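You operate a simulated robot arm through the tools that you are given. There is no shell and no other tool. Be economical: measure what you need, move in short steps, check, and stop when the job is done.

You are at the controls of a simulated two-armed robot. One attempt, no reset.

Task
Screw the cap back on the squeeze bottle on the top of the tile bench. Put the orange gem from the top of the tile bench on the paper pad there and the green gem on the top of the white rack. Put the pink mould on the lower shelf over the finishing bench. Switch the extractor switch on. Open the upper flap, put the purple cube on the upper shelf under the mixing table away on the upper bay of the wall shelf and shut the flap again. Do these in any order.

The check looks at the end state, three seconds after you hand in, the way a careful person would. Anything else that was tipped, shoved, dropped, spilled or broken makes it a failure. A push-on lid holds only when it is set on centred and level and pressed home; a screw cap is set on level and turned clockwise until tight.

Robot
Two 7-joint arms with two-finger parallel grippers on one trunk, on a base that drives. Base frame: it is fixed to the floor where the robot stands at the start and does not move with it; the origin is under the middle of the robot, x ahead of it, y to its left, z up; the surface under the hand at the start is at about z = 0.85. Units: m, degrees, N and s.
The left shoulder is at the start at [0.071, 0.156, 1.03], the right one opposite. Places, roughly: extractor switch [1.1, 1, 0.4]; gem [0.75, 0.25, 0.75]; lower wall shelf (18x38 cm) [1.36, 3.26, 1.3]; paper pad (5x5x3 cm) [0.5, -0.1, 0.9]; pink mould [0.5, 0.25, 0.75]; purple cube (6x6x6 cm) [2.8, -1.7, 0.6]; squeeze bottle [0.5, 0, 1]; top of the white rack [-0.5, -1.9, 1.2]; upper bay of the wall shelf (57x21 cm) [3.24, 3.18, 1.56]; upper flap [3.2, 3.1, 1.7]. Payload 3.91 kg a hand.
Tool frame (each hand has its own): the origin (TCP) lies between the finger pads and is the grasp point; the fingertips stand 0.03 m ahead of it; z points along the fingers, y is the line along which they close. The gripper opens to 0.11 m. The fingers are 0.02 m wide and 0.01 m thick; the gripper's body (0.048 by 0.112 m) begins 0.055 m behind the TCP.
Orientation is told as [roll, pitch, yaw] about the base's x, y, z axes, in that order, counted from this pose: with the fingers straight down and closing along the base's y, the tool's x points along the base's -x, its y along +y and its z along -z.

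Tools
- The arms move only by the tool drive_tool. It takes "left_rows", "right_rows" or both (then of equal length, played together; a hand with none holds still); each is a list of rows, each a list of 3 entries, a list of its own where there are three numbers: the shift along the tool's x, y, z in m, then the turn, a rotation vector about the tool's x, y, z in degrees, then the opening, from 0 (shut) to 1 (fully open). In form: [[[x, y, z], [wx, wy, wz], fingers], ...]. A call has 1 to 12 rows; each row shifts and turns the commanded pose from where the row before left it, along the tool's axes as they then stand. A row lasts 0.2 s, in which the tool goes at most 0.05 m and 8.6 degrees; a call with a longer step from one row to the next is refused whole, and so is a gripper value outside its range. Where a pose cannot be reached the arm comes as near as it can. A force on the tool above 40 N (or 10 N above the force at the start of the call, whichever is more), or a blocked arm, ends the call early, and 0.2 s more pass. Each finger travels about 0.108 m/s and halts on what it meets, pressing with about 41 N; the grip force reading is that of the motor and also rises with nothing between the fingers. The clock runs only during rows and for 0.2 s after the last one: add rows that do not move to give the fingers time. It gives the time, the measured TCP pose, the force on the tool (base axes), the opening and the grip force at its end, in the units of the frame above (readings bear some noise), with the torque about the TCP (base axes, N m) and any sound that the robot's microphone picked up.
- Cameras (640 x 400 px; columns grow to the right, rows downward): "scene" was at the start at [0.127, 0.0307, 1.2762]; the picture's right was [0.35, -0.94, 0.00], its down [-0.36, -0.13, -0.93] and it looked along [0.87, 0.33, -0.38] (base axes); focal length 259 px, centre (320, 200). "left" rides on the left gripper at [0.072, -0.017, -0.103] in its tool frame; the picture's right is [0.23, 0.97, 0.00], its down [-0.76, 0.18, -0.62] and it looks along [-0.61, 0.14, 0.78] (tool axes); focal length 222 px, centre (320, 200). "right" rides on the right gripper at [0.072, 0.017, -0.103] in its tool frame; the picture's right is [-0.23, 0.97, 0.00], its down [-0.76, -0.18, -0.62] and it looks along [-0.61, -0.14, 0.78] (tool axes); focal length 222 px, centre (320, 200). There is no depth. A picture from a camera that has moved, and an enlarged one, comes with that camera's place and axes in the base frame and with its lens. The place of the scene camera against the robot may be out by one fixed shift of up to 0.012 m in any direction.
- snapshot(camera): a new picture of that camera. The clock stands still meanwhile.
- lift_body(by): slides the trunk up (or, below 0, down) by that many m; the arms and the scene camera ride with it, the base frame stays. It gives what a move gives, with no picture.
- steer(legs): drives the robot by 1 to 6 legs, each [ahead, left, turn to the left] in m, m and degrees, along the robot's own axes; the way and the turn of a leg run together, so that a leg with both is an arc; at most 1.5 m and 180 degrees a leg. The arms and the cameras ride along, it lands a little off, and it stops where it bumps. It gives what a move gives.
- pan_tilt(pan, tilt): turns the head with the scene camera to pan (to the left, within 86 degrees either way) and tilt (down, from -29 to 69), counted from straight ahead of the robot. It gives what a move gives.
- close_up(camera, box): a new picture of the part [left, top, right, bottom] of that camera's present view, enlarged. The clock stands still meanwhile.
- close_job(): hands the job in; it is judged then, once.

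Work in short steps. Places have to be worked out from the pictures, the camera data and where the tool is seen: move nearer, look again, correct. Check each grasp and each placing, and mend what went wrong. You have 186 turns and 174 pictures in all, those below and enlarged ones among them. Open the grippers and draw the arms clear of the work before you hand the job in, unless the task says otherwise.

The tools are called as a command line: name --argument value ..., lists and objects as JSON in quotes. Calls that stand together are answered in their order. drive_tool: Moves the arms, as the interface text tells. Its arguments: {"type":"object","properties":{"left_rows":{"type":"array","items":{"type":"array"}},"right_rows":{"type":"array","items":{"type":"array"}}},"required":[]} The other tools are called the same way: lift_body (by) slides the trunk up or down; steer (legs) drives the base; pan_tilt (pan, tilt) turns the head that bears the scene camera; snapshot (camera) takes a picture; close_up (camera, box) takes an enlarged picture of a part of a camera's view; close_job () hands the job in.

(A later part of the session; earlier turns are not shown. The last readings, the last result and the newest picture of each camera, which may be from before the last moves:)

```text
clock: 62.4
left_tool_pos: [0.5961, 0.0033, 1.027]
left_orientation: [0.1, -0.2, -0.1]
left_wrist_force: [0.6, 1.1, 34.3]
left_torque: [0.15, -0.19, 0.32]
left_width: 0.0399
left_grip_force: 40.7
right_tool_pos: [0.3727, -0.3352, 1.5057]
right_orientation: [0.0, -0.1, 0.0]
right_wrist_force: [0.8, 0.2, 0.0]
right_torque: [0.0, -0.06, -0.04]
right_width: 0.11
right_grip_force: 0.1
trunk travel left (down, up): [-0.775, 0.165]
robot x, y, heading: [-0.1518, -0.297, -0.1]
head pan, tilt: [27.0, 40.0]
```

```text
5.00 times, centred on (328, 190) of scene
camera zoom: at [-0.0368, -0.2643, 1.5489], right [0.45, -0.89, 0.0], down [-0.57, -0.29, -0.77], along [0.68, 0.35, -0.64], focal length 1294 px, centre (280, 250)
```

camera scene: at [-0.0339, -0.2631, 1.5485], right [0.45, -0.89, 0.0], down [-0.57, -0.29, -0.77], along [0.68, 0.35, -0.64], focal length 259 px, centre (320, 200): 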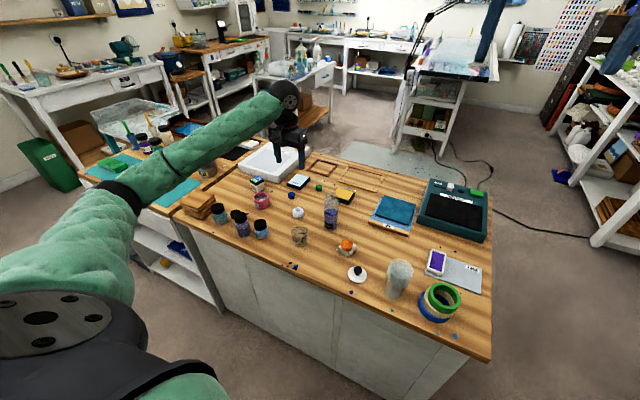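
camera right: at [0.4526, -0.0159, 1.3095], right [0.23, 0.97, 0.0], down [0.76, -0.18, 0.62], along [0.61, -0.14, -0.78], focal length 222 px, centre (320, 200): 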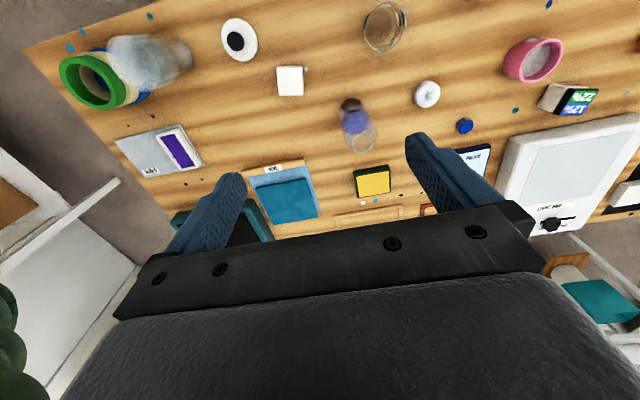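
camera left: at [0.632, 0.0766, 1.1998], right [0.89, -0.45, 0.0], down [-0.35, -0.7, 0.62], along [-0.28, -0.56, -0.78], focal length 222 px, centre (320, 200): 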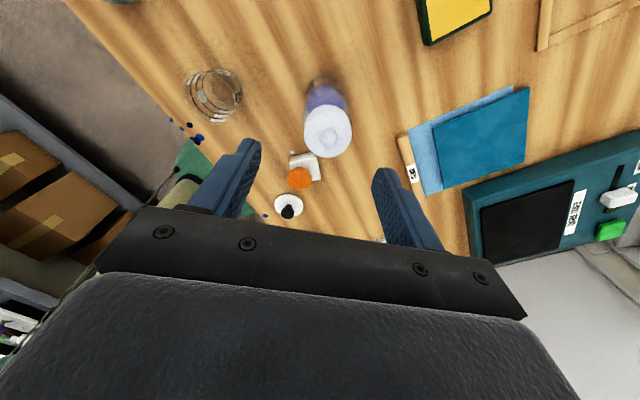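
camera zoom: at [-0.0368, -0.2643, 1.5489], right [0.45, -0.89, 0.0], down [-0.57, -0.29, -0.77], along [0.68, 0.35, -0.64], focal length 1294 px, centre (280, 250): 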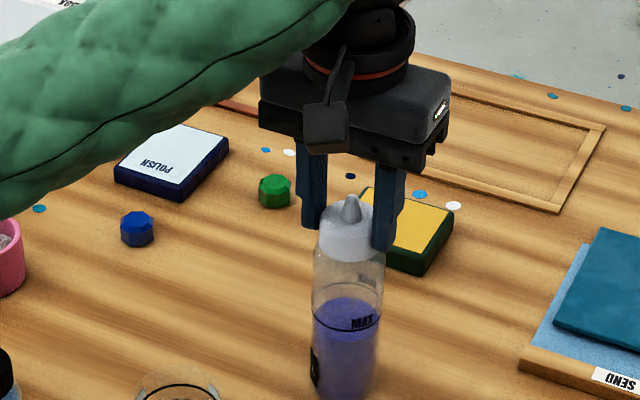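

The bottle turns in step with the cap at 0.32 N·m resisting torque: the cap is tight. I release and rise, then check it.

drive_tool --left_rows '[[[0, 0, -0.0015], [0, 0, 0], 0.25], [[0, 0, 0], [0, 0, 0], 0.45], [[0, 0, 0], [0, 0, 0], 0.65], [[0, 0, 0], [0, 0, 0], 0.7], [[0, 0, -0.04], [0, 0, 0], 0.7], [[0, 0, -0.045], [0, 0, 0], 0.7], [[0, 0, -0.03], [0, 0, 0], 0.7]]'

close_up --camera "scene" --box '[240, 150, 400, 270]'

snapshot --camera "left"

```text
clock: 64.0
left_tool_pos: [0.598, 0.004, 1.1424]
left_orientation: [0.0, -0.1, 0.0]
left_wrist_force: [-0.8, 0.7, -0.2]
left_torque: [-0.02, 0.01, -0.01]
left_width: 0.0768
left_grip_force: 0.1
right_tool_pos: [0.3757, -0.3345, 1.5052]
right_orientation: [0.0, 0.0, 0.0]
right_wrist_force: [0.1, 0.6, 1.1]
right_torque: [0.01, 0.0, 0.01]
right_width: 0.1102
right_grip_force: 0.1
trunk travel left (down, up): [-0.775, 0.165]
robot x, y, heading: [-0.1473, -0.2978, -0.0]
head pan, tilt: [27.0, 40.0]
```

```text
3.33 times, centred on (320, 210) of scene
camera zoom: at [-0.034, -0.2635, 1.5484], right [0.45, -0.89, 0.0], down [-0.57, -0.29, -0.77], along [0.68, 0.35, -0.64], focal length 863 px, centre (320, 167)
```

zoom: 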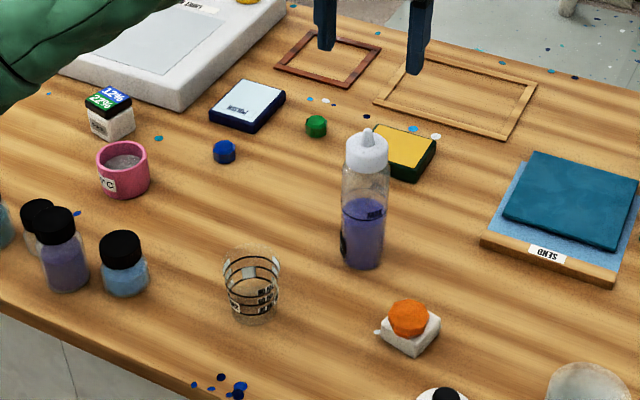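

```text
115 pictures are left
camera left: at [0.5258, -0.014, 1.2458], right [-0.23, 0.97, 0.0], down [0.76, 0.18, 0.62], along [0.61, 0.14, -0.78], focal length 222 px, centre (320, 200)
```

left: 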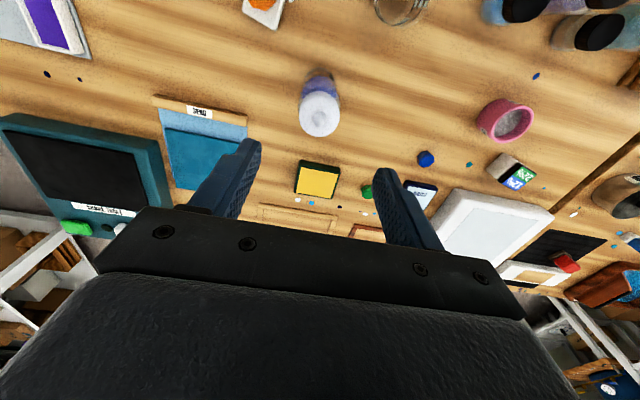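

Cap is on, upright. Next the pink mould at ≈(0.582, 0.312): I drive 0.27 m left and place the left hand above it.

steer --legs '[[0, 0.27, 0]]'

drive_tool --left_rows '[[[0.008, 0.02, 0.02], [0, 0, 0], 1], [[0.008, 0.02, 0.03], [0, 0, 0], 1], [[0, 0, 0.04], [0, 0, 0], 1], [[0, 0, 0.02], [0, 0, 0], 1]]'

snapshot --camera "left"

snapshot --camera "scene"

```text
clock: 65.9
left_tool_pos: [0.5988, 0.2722, 1.1413]
left_orientation: [-0.1, -0.1, -0.1]
left_wrist_force: [0.0, -0.3, 0.6]
left_torque: [-0.01, 0.0, 0.01]
left_width: 0.0769
left_grip_force: 0.0
right_tool_pos: [0.3776, -0.0654, 1.505]
right_orientation: [0.0, -0.1, -0.1]
right_wrist_force: [-0.4, -0.3, 0.1]
right_torque: [0.02, -0.03, 0.03]
right_width: 0.1102
right_grip_force: 0.0
trunk travel left (down, up): [-0.775, 0.165]
robot x, y, heading: [-0.1502, -0.0278, -0.4]
head pan, tilt: [27.0, 40.0]
```

```text
clock: 66.9
left_tool_pos: [0.5829, 0.3149, 1.0328]
left_orientation: [0.1, 0.0, -0.1]
left_wrist_force: [-0.3, -0.2, -0.4]
left_torque: [0.0, -0.03, -0.02]
left_width: 0.11
left_grip_force: 0.0
right_tool_pos: [0.3766, -0.0636, 1.506]
right_orientation: [0.0, 0.0, -0.1]
right_wrist_force: [0.4, 0.1, -0.6]
right_torque: [0.01, 0.0, -0.03]
right_width: 0.1099
right_grip_force: 0.0
trunk travel left (down, up): [-0.775, 0.165]
robot x, y, heading: [-0.1521, -0.0293, -0.0]
head pan, tilt: [27.0, 40.0]
```

```text
114 pictures are left
camera left: at [0.5113, 0.2959, 1.1363], right [-0.23, 0.97, 0.0], down [0.76, 0.18, 0.62], along [0.61, 0.14, -0.78], focal length 222 px, centre (320, 200)
```

left: 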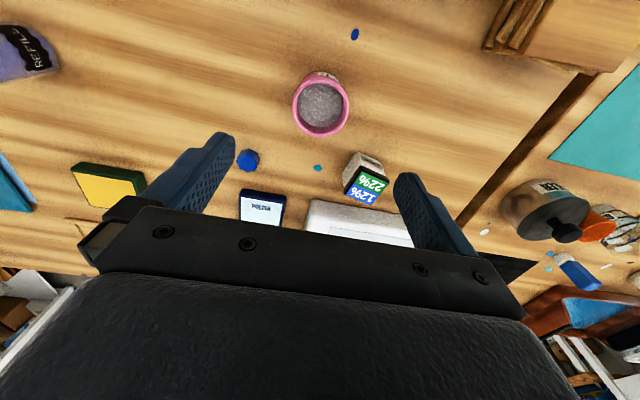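

```text
113 pictures are left
camera scene: at [-0.0339, 0.0072, 1.5486], right [0.45, -0.89, 0.0], down [-0.57, -0.29, -0.77], along [0.68, 0.35, -0.64], focal length 259 px, centre (320, 200)
```

scene: 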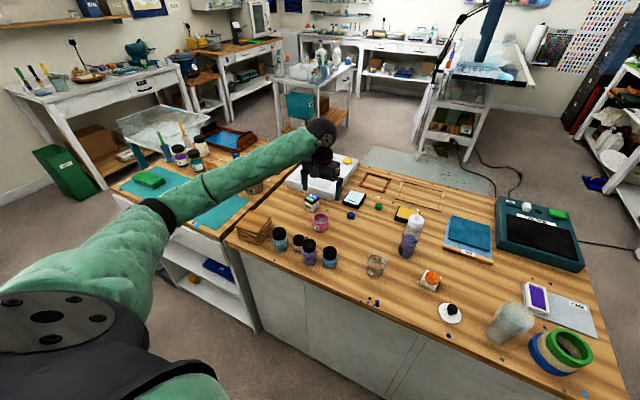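

Mould centre ≈ (0.581, 0.312), rim Ø ≈0.056. I descend around it and check before closing.

drive_tool --left_rows '[[[0.001, -0.002, 0.045], [0, 0, 0], 0.85], [[0, 0, 0.045], [0, 0, 0], 0.85], [[0, 0, 0.04], [0, 0, 0], 0.85], [[0, 0, 0.01], [0, 0, 0], 0.85]]'

snapshot --camera "left"

```text
clock: 67.9
left_tool_pos: [0.5795, 0.311, 0.8912]
left_orientation: [0.0, 0.0, -0.2]
left_wrist_force: [-0.5, -0.4, 0.8]
left_torque: [0.05, 0.01, -0.03]
left_width: 0.0936
left_grip_force: 0.1
right_tool_pos: [0.3763, -0.0641, 1.5064]
right_orientation: [0.0, 0.0, -0.2]
right_wrist_force: [-0.4, 0.8, -0.4]
right_torque: [-0.01, -0.01, -0.01]
right_width: 0.11
right_grip_force: 0.0
trunk travel left (down, up): [-0.775, 0.165]
robot x, y, heading: [-0.1506, -0.0306, 0.1]
head pan, tilt: [27.0, 40.0]
```

```text
112 pictures are left
camera left: at [0.5078, 0.2925, 0.9948], right [-0.23, 0.97, 0.0], down [0.76, 0.18, 0.62], along [0.61, 0.14, -0.78], focal length 222 px, centre (320, 200)
```

left: 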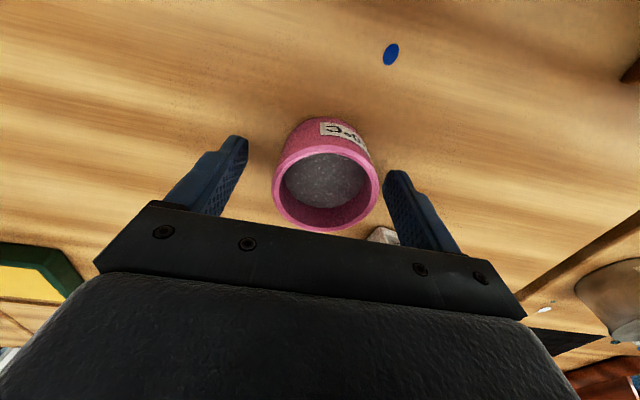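

Good. I close gently.

drive_tool --left_rows '[[[0.001, 0.001, 0], [0, 0, 0], 0.7], [[0, 0, 0], [0, 0, 0], 0.55], [[0, 0, 0], [0, 0, 0], 0.45], [[0, 0, 0], [0, 0, 0], 0.45], [[0, 0, 0], [0, 0, 0], 0.45]]'

```text
clock: 69.1
left_tool_pos: [0.5788, 0.3125, 0.8922]
left_orientation: [0.0, 0.0, -0.1]
left_wrist_force: [0.3, 1.0, -0.4]
left_torque: [0.02, -0.03, -0.01]
left_width: 0.0564
left_grip_force: 40.3
right_tool_pos: [0.3763, -0.0639, 1.5048]
right_orientation: [0.1, -0.1, 0.0]
right_wrist_force: [-0.3, -0.2, -0.3]
right_torque: [0.02, 0.0, -0.01]
right_width: 0.1099
right_grip_force: 0.0
trunk travel left (down, up): [-0.775, 0.165]
robot x, y, heading: [-0.1485, -0.0266, -0.1]
head pan, tilt: [27.0, 40.0]
```

Gripped at 0.056 m. I lift the mould straight up.

drive_tool --left_rows '[[[0, 0, -0.03], [0, 0, 0], 0.45], [[0, 0, -0.04], [0, 0, 0], 0.45], [[0, 0, -0.04], [0, 0, 0], 0.45], [[0, 0, -0.04], [0, 0, 0], 0.45], [[0, 0, -0.04], [0, 0, 0], 0.45], [[0, 0, -0.03], [0, 0, 0], 0.45]]'

pan_tilt --pan 60 --tilt 15

snapshot --camera "scene"

```text
clock: 70.5
left_tool_pos: [0.5787, 0.3124, 1.1121]
left_orientation: [0.0, 0.1, 0.0]
left_wrist_force: [0.3, 0.0, -1.0]
left_torque: [-0.01, -0.02, -0.02]
left_width: 0.0563
left_grip_force: 41.2
right_tool_pos: [0.3755, -0.065, 1.5054]
right_orientation: [-0.1, 0.0, 0.0]
right_wrist_force: [-0.5, 0.4, 0.1]
right_torque: [-0.03, 0.02, 0.05]
right_width: 0.1101
right_grip_force: 0.1
trunk travel left (down, up): [-0.775, 0.165]
robot x, y, heading: [-0.1488, -0.0321, -0.0]
head pan, tilt: [27.0, 40.0]
```

```text
clock: 71.4
left_tool_pos: [0.5794, 0.313, 1.1123]
left_orientation: [0.0, 0.0, -0.1]
left_wrist_force: [0.0, -0.5, -1.2]
left_torque: [0.01, -0.02, 0.01]
left_width: 0.0563
left_grip_force: 41.4
right_tool_pos: [0.3756, -0.0642, 1.5042]
right_orientation: [-0.1, 0.0, -0.2]
right_wrist_force: [1.6, 0.1, 0.4]
right_torque: [0.02, -0.03, 0.0]
right_width: 0.11
right_grip_force: 0.1
trunk travel left (down, up): [-0.775, 0.165]
robot x, y, heading: [-0.1509, -0.0301, -0.1]
head pan, tilt: [60.0, 15.0]
```

```text
111 pictures are left
camera scene: at [-0.0626, 0.0494, 1.588], right [0.86, -0.5, 0.0], down [-0.13, -0.22, -0.97], along [0.48, 0.84, -0.26], focal length 259 px, centre (320, 200)
```

scene: 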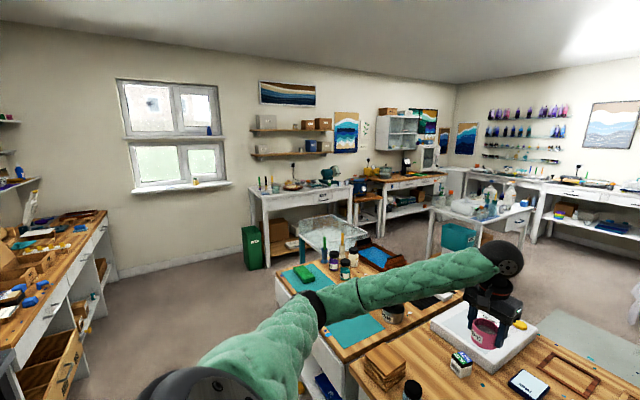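

To set the mould on the shelf under the upper shelf I need a tilted grip, so I'll set it down on a free spot (0.68, 0.13) on the bench, tilt the hand 45°, and regrip.

drive_tool --left_rows '[[[-0.0202, -0.0366, 0], [0, 0, 0], 0.45], [[-0.0202, -0.0366, 0], [0, 0, 0], 0.45], [[-0.0202, -0.0366, 0], [0, 0, 0], 0.45], [[-0.0202, -0.0366, 0], [0, 0, 0], 0.45], [[-0.0202, -0.0366, 0], [0, 0, 0], 0.45], [[0, 0, 0.04], [0, 0, 0], 0.45], [[0, 0, 0.04], [0, 0, 0], 0.45], [[0, 0, 0.04], [0, 0, 0], 0.45]]'

snapshot --camera "left"

pan_tilt --pan 20 --tilt 40

snapshot --camera "scene"

```text
clock: 73.2
left_tool_pos: [0.6815, 0.1313, 0.9934]
left_orientation: [0.0, 0.0, -0.1]
left_wrist_force: [-0.4, 0.0, -0.6]
left_torque: [0.0, -0.03, -0.01]
left_width: 0.0563
left_grip_force: 41.1
right_tool_pos: [0.3777, -0.0646, 1.5054]
right_orientation: [0.0, 0.1, -0.1]
right_wrist_force: [-0.3, -0.7, -0.6]
right_torque: [0.0, -0.03, 0.0]
right_width: 0.1099
right_grip_force: 0.0
trunk travel left (down, up): [-0.775, 0.165]
robot x, y, heading: [-0.1483, -0.0313, 0.2]
head pan, tilt: [60.0, 15.0]
```

```text
110 pictures are left
camera left: at [0.6099, 0.1133, 1.097], right [-0.23, 0.97, 0.0], down [0.76, 0.18, 0.62], along [0.61, 0.14, -0.78], focal length 222 px, centre (320, 200)
```

left: 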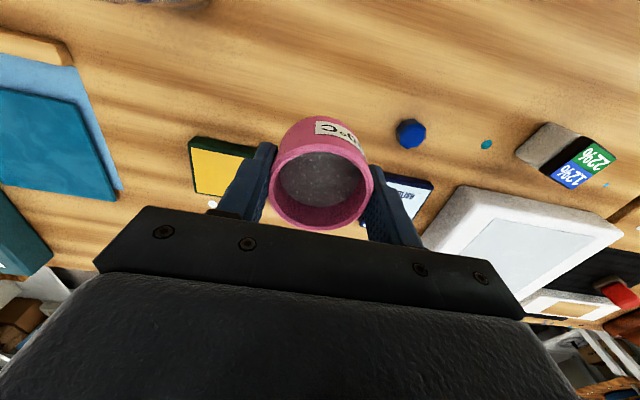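

```text
clock: 74.3
left_tool_pos: [0.6819, 0.1316, 0.9938]
left_orientation: [-0.1, 0.0, -0.1]
left_wrist_force: [-0.7, -0.6, -1.2]
left_torque: [0.0, 0.0, 0.0]
left_width: 0.0564
left_grip_force: 40.7
right_tool_pos: [0.3767, -0.065, 1.5055]
right_orientation: [0.0, 0.0, -0.1]
right_wrist_force: [0.4, -0.4, 0.7]
right_torque: [0.02, 0.02, -0.03]
right_width: 0.11
right_grip_force: 0.0
trunk travel left (down, up): [-0.775, 0.165]
robot x, y, heading: [-0.1534, -0.0294, 0.0]
head pan, tilt: [20.0, 40.0]
```

```text
109 pictures are left
camera scene: at [-0.0293, -0.0024, 1.5486], right [0.34, -0.94, 0.0], down [-0.6, -0.22, -0.77], along [0.72, 0.26, -0.64], focal length 259 px, centre (320, 200)
```

scene: 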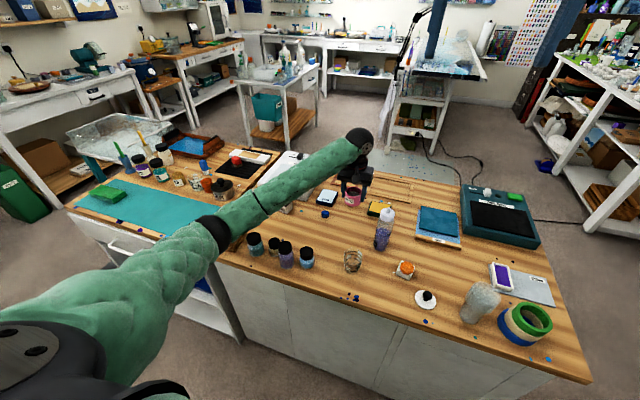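

Spot is clear. I set the mould down.

drive_tool --left_rows '[[[0, 0, 0.04], [0, 0, 0], 0.45], [[0, 0, 0.04], [0, 0, 0], 0.45], [[0, 0, 0.015], [0, 0, 0], 0.45], [[0, 0, 0.003], [0, 0, 0], 0.45], [[0, 0, 0.002], [0, 0, 0], 0.45], [[0, 0, 0.002], [0, 0, 0], 0.45]]'

```text
clock: 75.7
left_tool_pos: [0.6829, 0.1309, 0.8921]
left_orientation: [0.0, -0.1, 0.1]
left_wrist_force: [-0.5, 0.5, 6.3]
left_torque: [0.05, 0.22, -0.01]
left_width: 0.0564
left_grip_force: 41.5
right_tool_pos: [0.3752, -0.0654, 1.5057]
right_orientation: [0.0, 0.1, 0.0]
right_wrist_force: [-0.7, -0.5, 0.5]
right_torque: [-0.01, 0.03, -0.03]
right_width: 0.1102
right_grip_force: 0.1
trunk travel left (down, up): [-0.775, 0.165]
robot x, y, heading: [-0.1494, -0.0299, -0.3]
head pan, tilt: [20.0, 40.0]
```

Contact made. I release to 0.75 opening and tilt 45° in place, tool pointing forward-down.

drive_tool --left_rows '[[[0, 0, 0], [0, 0, 0], 0.6], [[0, 0, 0], [0, 0, 0], 0.75], [[0, 0, 0], [0, 0, 0], 0.75], [[0, 0, 0], [0, -7.5, 0], 0.75], [[0, 0, 0], [0, -7.5, 0], 0.75], [[0, 0, 0], [0, -7.5, 0], 0.75], [[0, 0, 0], [0, -7.5, 0], 0.75], [[0, 0, 0], [0, -7.5, 0], 0.75], [[0, 0, 0], [0, -7.5, 0], 0.75]]'

close_up --camera "scene" --box '[280, 120, 440, 220]'

snapshot --camera "left"

```text
clock: 77.7
left_tool_pos: [0.6815, 0.1263, 0.9141]
left_orientation: [0.3, -46.7, -0.1]
left_wrist_force: [0.0, -0.5, -0.5]
left_torque: [-0.01, 0.03, -0.01]
left_width: 0.0825
left_grip_force: 0.1
right_tool_pos: [0.3644, -0.0718, 1.5114]
right_orientation: [0.3, -0.4, 0.0]
right_wrist_force: [-0.1, 0.2, 0.7]
right_torque: [0.02, 0.0, 0.04]
right_width: 0.1101
right_grip_force: 0.0
trunk travel left (down, up): [-0.775, 0.165]
robot x, y, heading: [-0.1506, -0.031, -0.1]
head pan, tilt: [20.0, 40.0]
```

```text
4.00 times, centred on (360, 170) of scene
camera zoom: at [-0.0417, -0.0101, 1.5524], right [0.34, -0.94, 0.0], down [-0.6, -0.21, -0.77], along [0.73, 0.26, -0.64], focal length 1036 px, centre (160, 320)
```

zoom: 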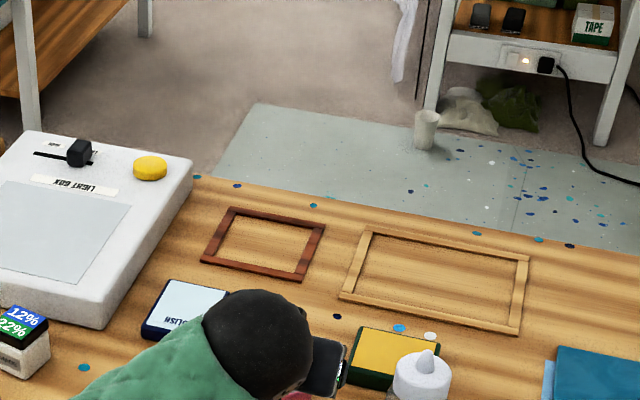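

```text
107 pictures are left
camera left: at [0.5559, 0.109, 0.9333], right [-0.16, 0.97, -0.16], down [0.07, 0.17, 0.98], along [0.99, 0.14, -0.09], focal length 222 px, centre (320, 200)
```

left: 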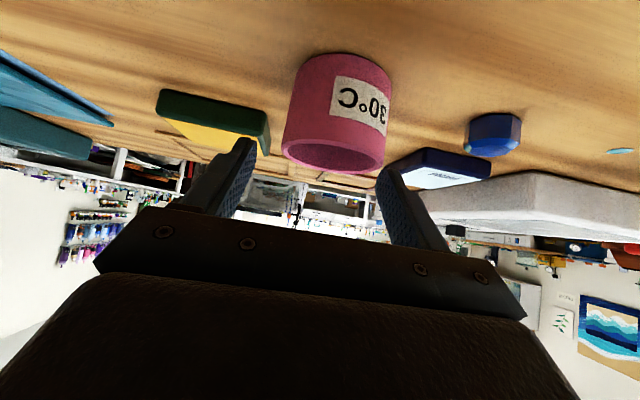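

The body got tilted again (left arm touching something while tilting). I raise immediately and look.

drive_tool --left_rows '[[[-0.03, 0, -0.028], [0, 0, 0], 0.75], [[-0.036, 0, -0.034], [0, 0, 0], 0.8], [[-0.036, 0, -0.034], [0, 0, 0], 0.8]]'

pan_tilt --pan 35 --tilt 40

snapshot --camera "scene"

```text
clock: 78.5
left_tool_pos: [0.682, 0.1297, 1.0306]
left_orientation: [0.0, -44.8, 0.0]
left_wrist_force: [-0.1, 0.3, -0.4]
left_torque: [0.01, -0.03, 0.0]
left_width: 0.0881
left_grip_force: 0.1
right_tool_pos: [0.3726, -0.0628, 1.5064]
right_orientation: [-0.1, -0.1, -0.1]
right_wrist_force: [-0.5, 0.4, -0.7]
right_torque: [-0.02, -0.04, 0.0]
right_width: 0.11
right_grip_force: 0.1
trunk travel left (down, up): [-0.775, 0.165]
robot x, y, heading: [-0.1468, -0.0279, -0.2]
head pan, tilt: [20.0, 40.0]
```

```text
clock: 79.3
left_tool_pos: [0.6872, 0.13, 1.0307]
left_orientation: [0.1, -44.9, -0.1]
left_wrist_force: [0.2, -1.0, 0.3]
left_torque: [-0.01, 0.01, 0.0]
left_width: 0.0879
left_grip_force: 0.1
right_tool_pos: [0.3757, -0.0649, 1.5055]
right_orientation: [0.0, 0.1, -0.2]
right_wrist_force: [0.3, 0.6, 0.1]
right_torque: [-0.01, 0.03, -0.03]
right_width: 0.1098
right_grip_force: 0.0
trunk travel left (down, up): [-0.775, 0.165]
robot x, y, heading: [-0.1496, -0.0262, -0.0]
head pan, tilt: [35.0, 40.0]
```

```text
106 pictures are left
camera scene: at [-0.0388, 0.0171, 1.5484], right [0.57, -0.82, 0.0], down [-0.53, -0.37, -0.77], along [0.63, 0.44, -0.64], focal length 259 px, centre (320, 200)
```

scene: 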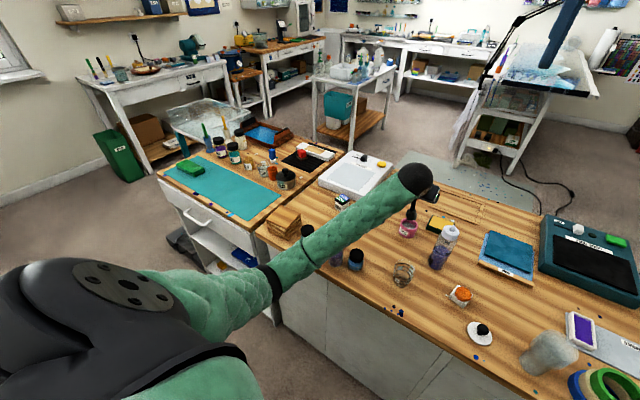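

The forearm was pressing near the jars/board stack. I zoom to check that nothing was disturbed.

close_up --camera "scene" --box '[240, 180, 480, 330]'

lift_body --by 0.16

snapshot --camera "scene"

```text
2.67 times, centred on (360, 255) of scene
camera zoom: at [-0.0388, 0.0171, 1.5484], right [0.57, -0.82, 0.0], down [-0.53, -0.37, -0.77], along [0.63, 0.44, -0.64], focal length 690 px, centre (213, 53)
```

zoom: 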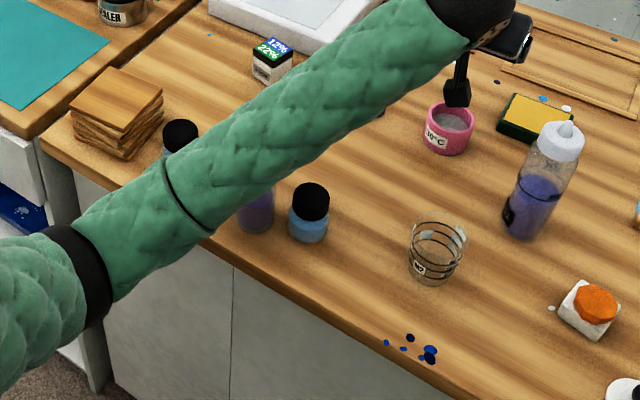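

```text
clock: 81.1
left_tool_pos: [0.6844, 0.129, 1.191]
left_orientation: [0.0, -45.0, -0.1]
left_wrist_force: [-0.1, -0.7, 0.2]
left_torque: [0.01, 0.0, -0.02]
left_width: 0.0881
left_grip_force: 0.0
right_tool_pos: [0.377, -0.0664, 1.6658]
right_orientation: [0.0, -0.1, -0.1]
right_wrist_force: [0.0, -0.2, 0.6]
right_torque: [0.0, 0.03, 0.01]
right_width: 0.1101
right_grip_force: 0.0
trunk travel left (down, up): [-0.935, 0.005]
robot x, y, heading: [-0.1479, -0.0291, 0.1]
head pan, tilt: [35.0, 40.0]
```

```text
104 pictures are left
camera scene: at [-0.0395, 0.017, 1.7084], right [0.57, -0.82, 0.0], down [-0.53, -0.37, -0.77], along [0.63, 0.44, -0.64], focal length 259 px, centre (320, 200)
```

scene: 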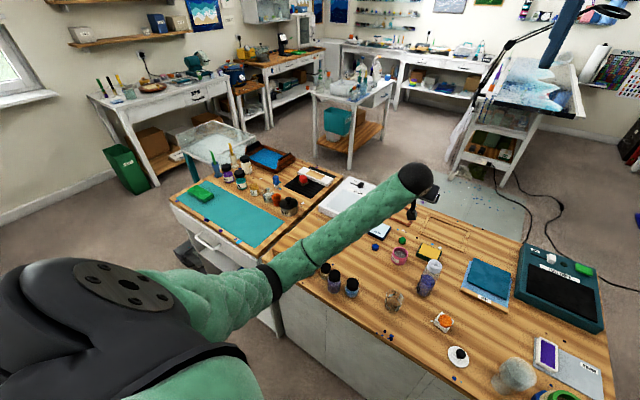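

Nothing disturbed. With the trunk now high, I lower the tilted hand in steps, watching the arm.

drive_tool --left_rows '[[[0.034, 0, 0.034], [0, 0, 0], 0.85], [[0.034, 0, 0.034], [0, 0, 0], 0.85], [[0.034, 0, 0.034], [0, 0, 0], 0.85], [[0.034, 0, 0.034], [0, 0, 0], 0.85]]'

snapshot --camera "scene"

snapshot --camera "left"

```text
clock: 82.1
left_tool_pos: [0.6865, 0.129, 0.9977]
left_orientation: [0.0, -45.0, -0.2]
left_wrist_force: [1.0, 0.7, 0.8]
left_torque: [-0.03, -0.03, 0.02]
left_width: 0.0934
left_grip_force: 0.0
right_tool_pos: [0.3759, -0.0653, 1.6646]
right_orientation: [0.0, 0.0, -0.1]
right_wrist_force: [-0.1, 0.9, 0.4]
right_torque: [0.0, -0.01, 0.02]
right_width: 0.11
right_grip_force: 0.1
trunk travel left (down, up): [-0.935, 0.005]
robot x, y, heading: [-0.1489, -0.031, -0.2]
head pan, tilt: [35.0, 40.0]
```

```text
103 pictures are left
camera scene: at [-0.0397, 0.0169, 1.7087], right [0.57, -0.82, 0.0], down [-0.53, -0.37, -0.77], along [0.63, 0.44, -0.64], focal length 259 px, centre (320, 200)
```

scene: 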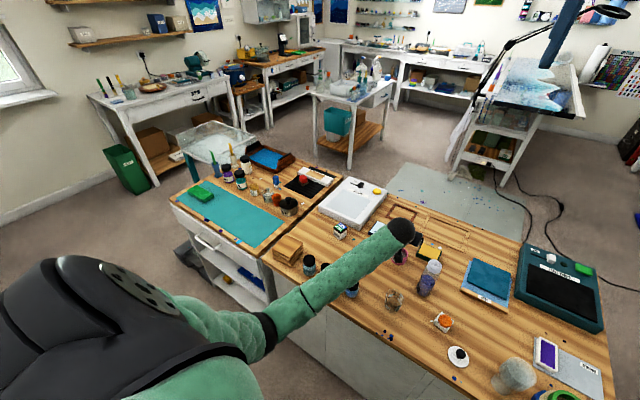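

```text
102 pictures are left
camera left: at [0.5623, 0.1113, 1.0193], right [-0.16, 0.97, -0.16], down [0.1, 0.18, 0.98], along [0.98, 0.14, -0.12], focal length 222 px, centre (320, 200)
```

left: 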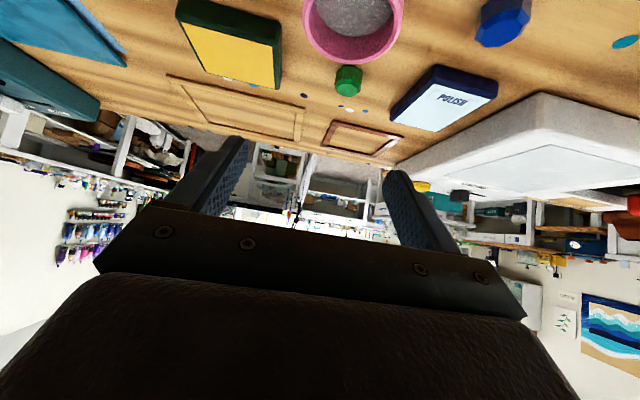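

Pot is straight below (0.675, 0.129). I lower the last 0.105 m.

drive_tool --left_rows '[[[0.03, 0, 0.025], [0, 0, 0], 0.85], [[0.025, 0, 0.022], [0, 0, 0], 0.85], [[0.02, 0, 0.018], [0, 0, 0], 0.85]]'

snapshot --camera "left"

```text
clock: 82.9
left_tool_pos: [0.6799, 0.1277, 0.8998]
left_orientation: [0.1, -45.1, -0.1]
left_wrist_force: [0.0, -0.3, -0.5]
left_torque: [-0.02, -0.01, 0.01]
left_width: 0.0935
left_grip_force: 0.0
right_tool_pos: [0.3768, -0.0644, 1.6663]
right_orientation: [0.0, 0.1, -0.1]
right_wrist_force: [-0.4, 0.7, 0.6]
right_torque: [-0.04, 0.0, 0.0]
right_width: 0.11
right_grip_force: 0.1
trunk travel left (down, up): [-0.935, 0.005]
robot x, y, heading: [-0.1516, -0.0283, -0.2]
head pan, tilt: [35.0, 40.0]
```

```text
101 pictures are left
camera left: at [0.5564, 0.1107, 0.9216], right [-0.16, 0.97, -0.16], down [0.1, 0.18, 0.98], along [0.98, 0.14, -0.12], focal length 222 px, centre (320, 200)
```

left: 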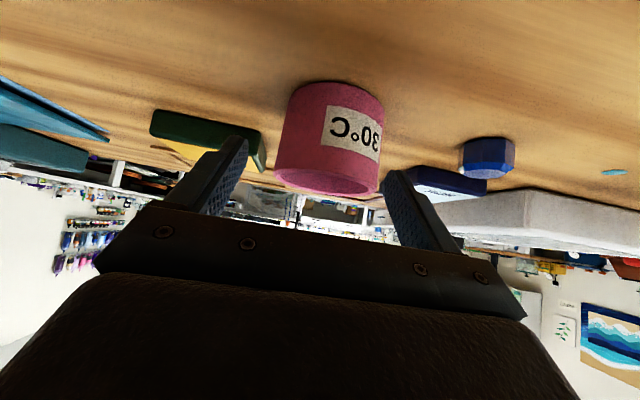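

No body drift. I lower 13 mm more and close.

drive_tool --left_rows '[[[0.009, 0, 0.009], [0, 0, 0], 0.8], [[0, 0, 0], [0, 0, 0], 0.6], [[0, 0, 0], [0, 0, 0], 0.45], [[0, 0, 0], [0, 0, 0], 0.45], [[0, 0, 0], [0, 0, 0], 0.45]]'

snapshot --camera "left"

```text
clock: 84.1
left_tool_pos: [0.6788, 0.1285, 0.887]
left_orientation: [-0.1, -45.0, -0.1]
left_wrist_force: [0.5, 0.1, 0.2]
left_torque: [-0.04, 0.02, 0.01]
left_width: 0.0563
left_grip_force: 40.8
right_tool_pos: [0.3763, -0.0631, 1.6661]
right_orientation: [0.0, 0.0, -0.1]
right_wrist_force: [0.1, -0.7, 1.0]
right_torque: [0.0, 0.02, 0.01]
right_width: 0.1102
right_grip_force: 0.0
trunk travel left (down, up): [-0.935, 0.005]
robot x, y, heading: [-0.1495, -0.0268, 0.0]
head pan, tilt: [35.0, 40.0]
```

```text
100 pictures are left
camera left: at [0.556, 0.1114, 0.9093], right [-0.16, 0.97, -0.16], down [0.1, 0.18, 0.98], along [0.98, 0.14, -0.12], focal length 222 px, centre (320, 200)
```

left: 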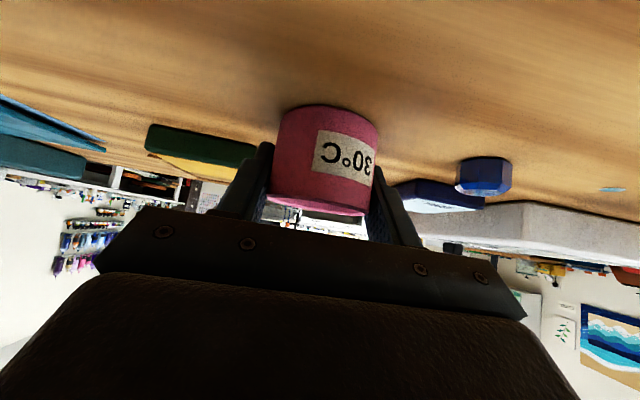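

Gripped with 45° tilt. I lift it straight up.

drive_tool --left_rows '[[[-0.03, 0, -0.03], [0, 0, 0], 0.45], [[-0.034, 0, -0.034], [0, 0, 0], 0.45], [[-0.034, 0, -0.034], [0, 0, 0], 0.45], [[-0.034, 0, -0.034], [0, 0, 0], 0.45], [[-0.034, 0, -0.034], [0, 0, 0], 0.45], [[-0.034, 0, -0.034], [0, 0, 0], 0.45], [[-0.034, 0, -0.034], [0, 0, 0], 0.45]]'

pan_tilt --pan 70 --tilt 35

snapshot --camera "scene"

```text
clock: 85.7
left_tool_pos: [0.6793, 0.1297, 1.2176]
left_orientation: [0.1, -45.0, -0.1]
left_wrist_force: [0.7, 0.8, -0.4]
left_torque: [-0.01, 0.02, 0.02]
left_width: 0.0563
left_grip_force: 40.9
right_tool_pos: [0.3758, -0.0647, 1.666]
right_orientation: [-0.1, 0.0, 0.0]
right_wrist_force: [-0.5, 0.2, -0.7]
right_torque: [0.0, 0.01, -0.01]
right_width: 0.1098
right_grip_force: 0.1
trunk travel left (down, up): [-0.935, 0.005]
robot x, y, heading: [-0.1486, -0.0246, -0.2]
head pan, tilt: [35.0, 40.0]
```

```text
clock: 86.7
left_tool_pos: [0.6794, 0.131, 1.2177]
left_orientation: [0.0, -45.1, 0.0]
left_wrist_force: [-0.1, 0.3, -0.5]
left_torque: [-0.02, -0.02, 0.02]
left_width: 0.0561
left_grip_force: 40.9
right_tool_pos: [0.3774, -0.0648, 1.6644]
right_orientation: [-0.1, 0.0, -0.1]
right_wrist_force: [0.4, 0.3, -0.9]
right_torque: [-0.01, 0.01, -0.02]
right_width: 0.1101
right_grip_force: 0.0
trunk travel left (down, up): [-0.935, 0.005]
robot x, y, heading: [-0.1509, -0.0311, -0.0]
head pan, tilt: [70.0, 35.0]
```

```text
99 pictures are left
camera scene: at [-0.0789, 0.051, 1.7161], right [0.94, -0.34, 0.0], down [-0.2, -0.54, -0.82], along [0.28, 0.77, -0.57], focal length 259 px, centre (320, 200)
```

scene: 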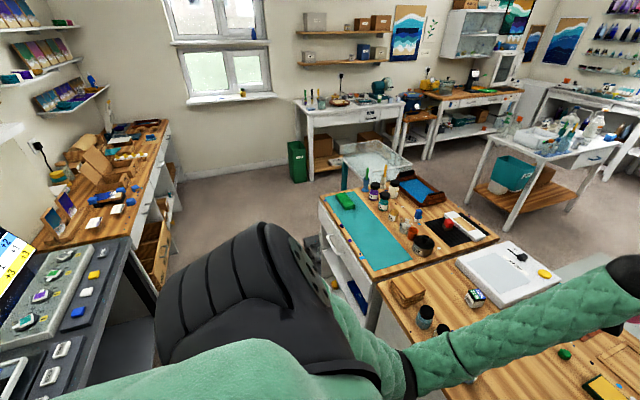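

Floor corridor to the finishing bench: x≈-0.15 north, then y≈2.3 east. I retract the hand along its axis, then turn and drive.

drive_tool --left_rows '[[[0, 0, -0.045], [0, 0, 0], 0.45], [[0, 0, -0.045], [0, 0, 0], 0.45], [[0, 0, -0.045], [0, 0, 0], 0.45], [[0, 0, -0.045], [0, 0, 0], 0.45], [[0, 0, -0.045], [0, 0, 0], 0.45], [[0, 0, -0.045], [0, 0, 0], 0.45]]'

steer --legs '[[0, 0, 90], [1.2, 0, 0]]'

pan_tilt --pan -30 --tilt 30

snapshot --camera "scene"

```text
clock: 88.3
left_tool_pos: [0.5114, 0.198, 1.3855]
left_orientation: [12.9, -46.2, -4.0]
left_wrist_force: [0.6, 0.4, -0.5]
left_torque: [-0.01, 0.01, -0.05]
left_width: 0.0563
left_grip_force: 40.8
left hand out of reach, approached as far as the arm can: row 6
right_tool_pos: [0.377, -0.0595, 1.6653]
right_orientation: [-0.2, 0.1, 0.1]
right_wrist_force: [0.3, 0.0, 0.3]
right_torque: [-0.03, 0.0, 0.0]
right_width: 0.1103
right_grip_force: 0.1
trunk travel left (down, up): [-0.935, 0.005]
robot x, y, heading: [-0.1537, -0.0269, 0.2]
head pan, tilt: [70.0, 35.0]
stopped in row 6 (left hand): the arm was blocked; the commanded pose is now the measured one
```

```text
clock: 98.1
left_tool_pos: [-0.3893, 1.8045, 1.3843]
left_orientation: [13.1, -46.2, 86.5]
left_wrist_force: [0.7, -0.5, -1.4]
left_torque: [-0.06, 0.03, 0.0]
left_width: 0.0561
left_grip_force: 40.4
right_tool_pos: [-0.1292, 1.6749, 1.6662]
right_orientation: [0.0, 0.0, 90.7]
right_wrist_force: [0.4, -0.3, 0.0]
right_torque: [-0.01, 0.01, 0.0]
right_width: 0.1103
right_grip_force: 0.0
trunk travel left (down, up): [-0.935, 0.005]
robot x, y, heading: [-0.1595, 1.1467, 90.5]
head pan, tilt: [70.0, 35.0]
```

```text
clock: 99.8
left_tool_pos: [-0.39, 1.8043, 1.385]
left_orientation: [13.2, -46.2, 86.6]
left_wrist_force: [0.2, 0.2, -1.2]
left_torque: [-0.02, -0.03, 0.0]
left_width: 0.056
left_grip_force: 40.5
right_tool_pos: [-0.1288, 1.6747, 1.6647]
right_orientation: [0.1, 0.0, 90.8]
right_wrist_force: [0.1, -0.5, -1.6]
right_torque: [0.02, 0.0, -0.02]
right_width: 0.1098
right_grip_force: 0.0
trunk travel left (down, up): [-0.935, 0.005]
robot x, y, heading: [-0.1602, 1.1494, 90.6]
head pan, tilt: [-30.0, 30.0]
```

```text
98 pictures are left
camera scene: at [-0.1244, 1.2757, 1.7239], right [0.87, -0.49, 0.0], down [-0.24, -0.44, -0.87], along [0.42, 0.76, -0.5], focal length 259 px, centre (320, 200)
```

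scene: 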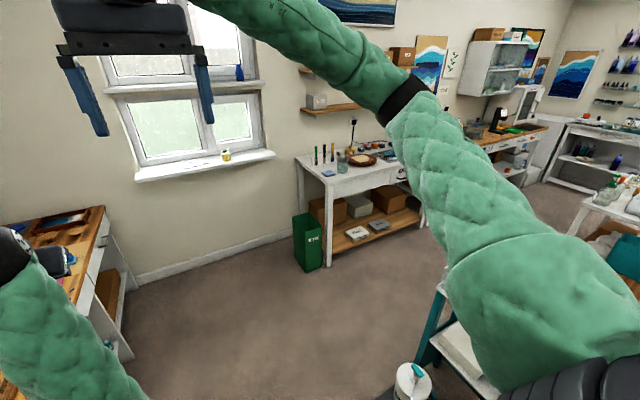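

The retraction tilted the hand by 13° at the arm's limit. I move it forward a little and re-level the mould.

drive_tool --left_rows '[[[-0.03, 0, 0.03], [0, 0, 0], 0.45], [[0, 0, 0], [5.1, 0.6, -1.25], 0.45], [[0, 0, 0], [5.1, 0.6, -1.25], 0.45], [[0, 0, 0], [0, 0, 0], 0.45]]'

snapshot --camera "left"

```text
clock: 100.8
left_tool_pos: [-0.4154, 1.8483, 1.3845]
left_orientation: [4.0, -45.2, 89.1]
left_wrist_force: [-0.5, 0.2, -1.0]
left_torque: [-0.02, 0.02, 0.0]
left_width: 0.0564
left_grip_force: 40.7
right_tool_pos: [-0.1298, 1.6764, 1.665]
right_orientation: [0.1, 0.2, 90.7]
right_wrist_force: [-0.4, 0.5, 0.5]
right_torque: [0.01, -0.01, 0.01]
right_width: 0.1101
right_grip_force: 0.0
trunk travel left (down, up): [-0.935, 0.005]
robot x, y, heading: [-0.1561, 1.1463, 90.6]
head pan, tilt: [-30.0, 30.0]
```

```text
97 pictures are left
camera left: at [-0.3932, 1.7238, 1.4059], right [-0.97, -0.19, -0.11], down [-0.13, 0.09, 0.99], along [-0.18, 0.98, -0.11], focal length 222 px, centre (320, 200)
```

left: 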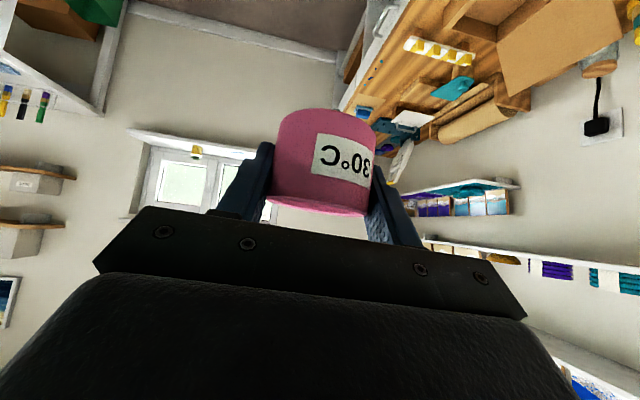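

Finish levelling, then drive north to y≈2.35.

drive_tool --left_rows '[[[0, 0, 0], [2.9, 0, -1.1], 0.45], [[0, 0, 0], [0, 0, 0], 0.45]]'

steer --legs '[[1.2, 0, 0]]'

pan_tilt --pan -75 --tilt 40

snapshot --camera "scene"

```text
clock: 101.7
left_tool_pos: [-0.4409, 1.8474, 1.3889]
left_orientation: [4.0, -45.5, 90.0]
left_wrist_force: [0.6, -0.8, -0.8]
left_torque: [0.0, 0.04, 0.03]
left_width: 0.0563
left_grip_force: 40.8
right_tool_pos: [-0.1277, 1.6742, 1.6646]
right_orientation: [0.2, 0.0, 90.7]
right_wrist_force: [0.5, 0.1, -0.5]
right_torque: [-0.01, 0.03, 0.0]
right_width: 0.1102
right_grip_force: 0.0
trunk travel left (down, up): [-0.935, 0.005]
robot x, y, heading: [-0.1568, 1.1531, 90.7]
head pan, tilt: [-30.0, 30.0]
stopped in row 2 (left hand): the arm was blocked; the commanded pose is now the measured one
```

```text
clock: 107.7
left_tool_pos: [-0.4614, 3.0476, 1.3888]
left_orientation: [3.9, -45.4, 90.0]
left_wrist_force: [0.1, -0.7, -1.0]
left_torque: [0.01, -0.02, -0.02]
left_width: 0.0564
left_grip_force: 41.3
right_tool_pos: [-0.1479, 2.8749, 1.667]
right_orientation: [0.1, 0.0, 90.8]
right_wrist_force: [1.0, 0.5, -0.4]
right_torque: [-0.01, 0.02, 0.03]
right_width: 0.1099
right_grip_force: 0.0
trunk travel left (down, up): [-0.935, 0.005]
robot x, y, heading: [-0.1738, 2.3504, 90.9]
head pan, tilt: [-30.0, 30.0]
```

```text
clock: 108.9
left_tool_pos: [-0.4613, 3.0474, 1.3878]
left_orientation: [4.0, -45.4, 90.0]
left_wrist_force: [-1.1, -0.2, -1.1]
left_torque: [-0.01, -0.01, 0.03]
left_width: 0.0559
left_grip_force: 40.7
right_tool_pos: [-0.149, 2.8756, 1.6664]
right_orientation: [-0.1, 0.0, 90.9]
right_wrist_force: [0.1, -0.2, 0.9]
right_torque: [-0.03, 0.02, 0.01]
right_width: 0.11
right_grip_force: 0.1
trunk travel left (down, up): [-0.935, 0.005]
robot x, y, heading: [-0.1739, 2.3487, 90.8]
head pan, tilt: [-75.0, 40.0]
```

```text
96 pictures are left
camera scene: at [-0.1039, 2.4214, 1.7086], right [0.27, -0.96, 0.0], down [-0.62, -0.18, -0.77], along [0.74, 0.21, -0.64], focal length 259 px, centre (320, 200)
```

scene: 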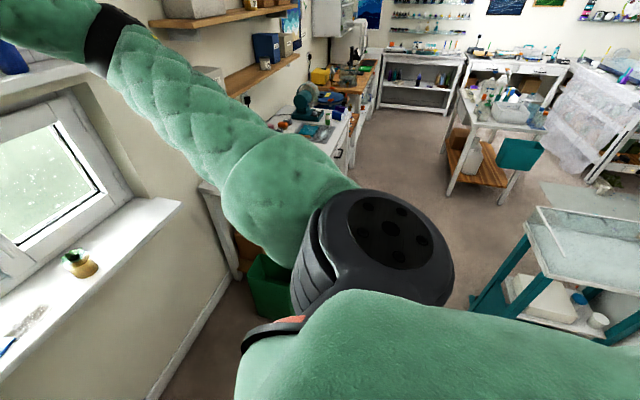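

The corridor east is clear (tray table y<1.85, bench front ≈2.85). I shift right 1.5 m.

steer --legs '[[-0.05, 0, -0.8], [0, -1.5, 0]]'

pan_tilt --pan 10 --tilt 25

snapshot --camera "scene"

snapshot --camera "left"

```text
clock: 116.8
left_tool_pos: [1.0448, 3.0062, 1.3883]
left_orientation: [3.9, -45.4, 89.7]
left_wrist_force: [-0.7, 0.2, -1.6]
left_torque: [-0.03, -0.01, 0.04]
left_width: 0.056
left_grip_force: 41.4
right_tool_pos: [1.3583, 2.8325, 1.6642]
right_orientation: [0.0, 0.0, 90.5]
right_wrist_force: [-0.3, -0.5, -0.4]
right_torque: [0.0, -0.01, 0.04]
right_width: 0.11
right_grip_force: 0.1
trunk travel left (down, up): [-0.935, 0.005]
robot x, y, heading: [1.3252, 2.3092, 90.4]
head pan, tilt: [-75.0, 40.0]
```

```text
clock: 118.4
left_tool_pos: [1.0454, 3.0063, 1.3895]
left_orientation: [4.0, -45.4, 89.8]
left_wrist_force: [1.2, -0.2, -1.3]
left_torque: [0.02, 0.01, 0.04]
left_width: 0.0559
left_grip_force: 41.2
right_tool_pos: [1.3565, 2.834, 1.666]
right_orientation: [0.1, 0.0, 90.5]
right_wrist_force: [-0.4, -0.1, 0.4]
right_torque: [0.0, 0.0, 0.03]
right_width: 0.1099
right_grip_force: 0.1
trunk travel left (down, up): [-0.935, 0.005]
robot x, y, heading: [1.3309, 2.3052, 90.6]
head pan, tilt: [10.0, 25.0]
```

```text
95 pictures are left
camera scene: at [1.3002, 2.446, 1.7318], right [0.98, 0.18, 0.0], down [0.08, -0.42, -0.91], along [-0.17, 0.89, -0.42], focal length 259 px, centre (320, 200)
```

scene: 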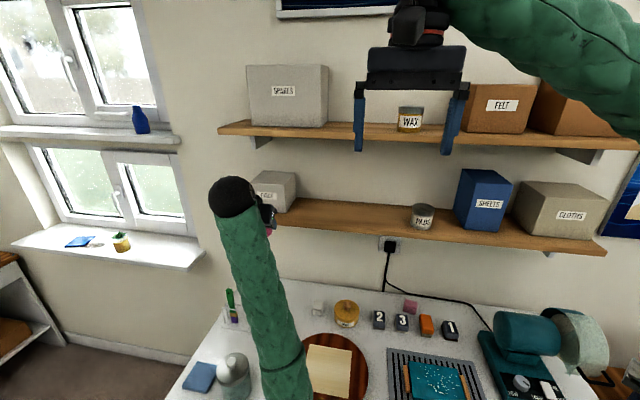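

```text
94 pictures are left
camera left: at [1.0694, 2.8818, 1.4087], right [-0.97, -0.2, -0.11], down [-0.13, 0.08, 0.99], along [-0.19, 0.98, -0.11], focal length 222 px, centre (320, 200)
```

left: 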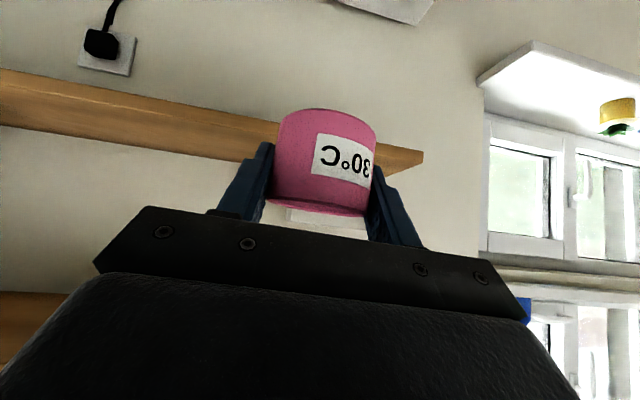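

The lower shelf is free between x≈1.07 and 1.45. I shift right 0.22 m and forward 0.12 m.

steer --legs '[[0, -0.22, 0], [0.12, 0, 0]]'

snapshot --camera "scene"

snapshot --camera "left"

```text
clock: 120.9
left_tool_pos: [1.2696, 3.1266, 1.39]
left_orientation: [4.0, -45.4, 89.4]
left_wrist_force: [-0.7, 1.0, -1.2]
left_torque: [0.0, -0.02, -0.01]
left_width: 0.0561
left_grip_force: 40.9
right_tool_pos: [1.5818, 2.9527, 1.6663]
right_orientation: [0.1, -0.1, 90.3]
right_wrist_force: [0.8, -0.1, 0.2]
right_torque: [0.05, 0.03, 0.01]
right_width: 0.1101
right_grip_force: 0.0
trunk travel left (down, up): [-0.935, 0.005]
robot x, y, heading: [1.5496, 2.4274, 90.4]
head pan, tilt: [10.0, 25.0]
```

```text
93 pictures are left
camera scene: at [1.5217, 2.565, 1.7322], right [0.98, 0.18, 0.0], down [0.07, -0.42, -0.91], along [-0.16, 0.89, -0.42], focal length 259 px, centre (320, 200)
```

scene: 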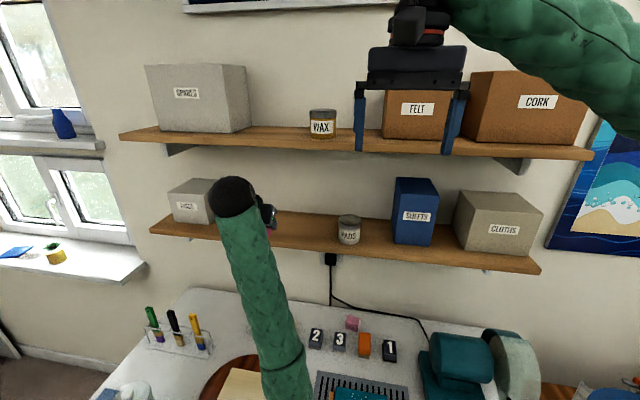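

```text
92 pictures are left
camera left: at [1.2926, 3.0022, 1.4099], right [-0.97, -0.2, -0.11], down [-0.13, 0.08, 0.99], along [-0.19, 0.98, -0.11], focal length 222 px, centre (320, 200)
```

left: 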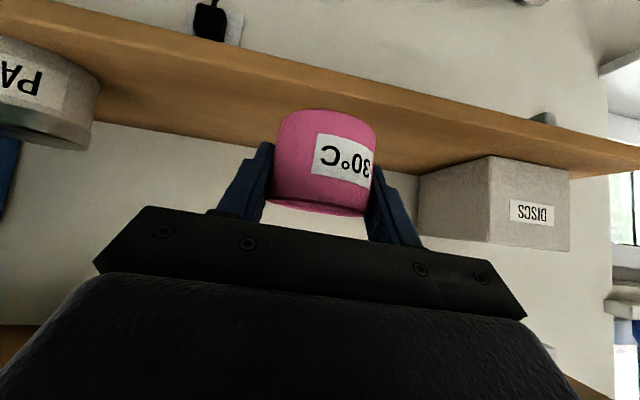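

Geometry: shelf top z≈1.30, y 3.175–3.36, upper shelf underside ≈1.55. I move forward 0.05, re-level, then check.

drive_tool --left_rows '[[[-0.03, 0, 0.03], [0, 0, 0], 0.45], [[-0.005, 0, 0.005], [1.4, 0, -0.6], 0.45], [[0, 0, 0], [1.4, 0, -0.6], 0.45], [[0, 0, 0], [0, 0, 0], 0.45]]'

```text
clock: 121.9
left_tool_pos: [1.2635, 3.1769, 1.3892]
left_orientation: [0.0, -45.4, 91.2]
left_wrist_force: [0.1, -0.6, -1.0]
left_torque: [-0.01, -0.01, 0.0]
left_width: 0.0563
left_grip_force: 41.5
right_tool_pos: [1.5791, 2.9532, 1.6636]
right_orientation: [0.0, 0.1, 90.3]
right_wrist_force: [-0.7, 0.6, 0.4]
right_torque: [0.0, 0.0, -0.02]
right_width: 0.1098
right_grip_force: 0.0
trunk travel left (down, up): [-0.935, 0.005]
robot x, y, heading: [1.5471, 2.4269, 90.3]
head pan, tilt: [10.0, 25.0]
```

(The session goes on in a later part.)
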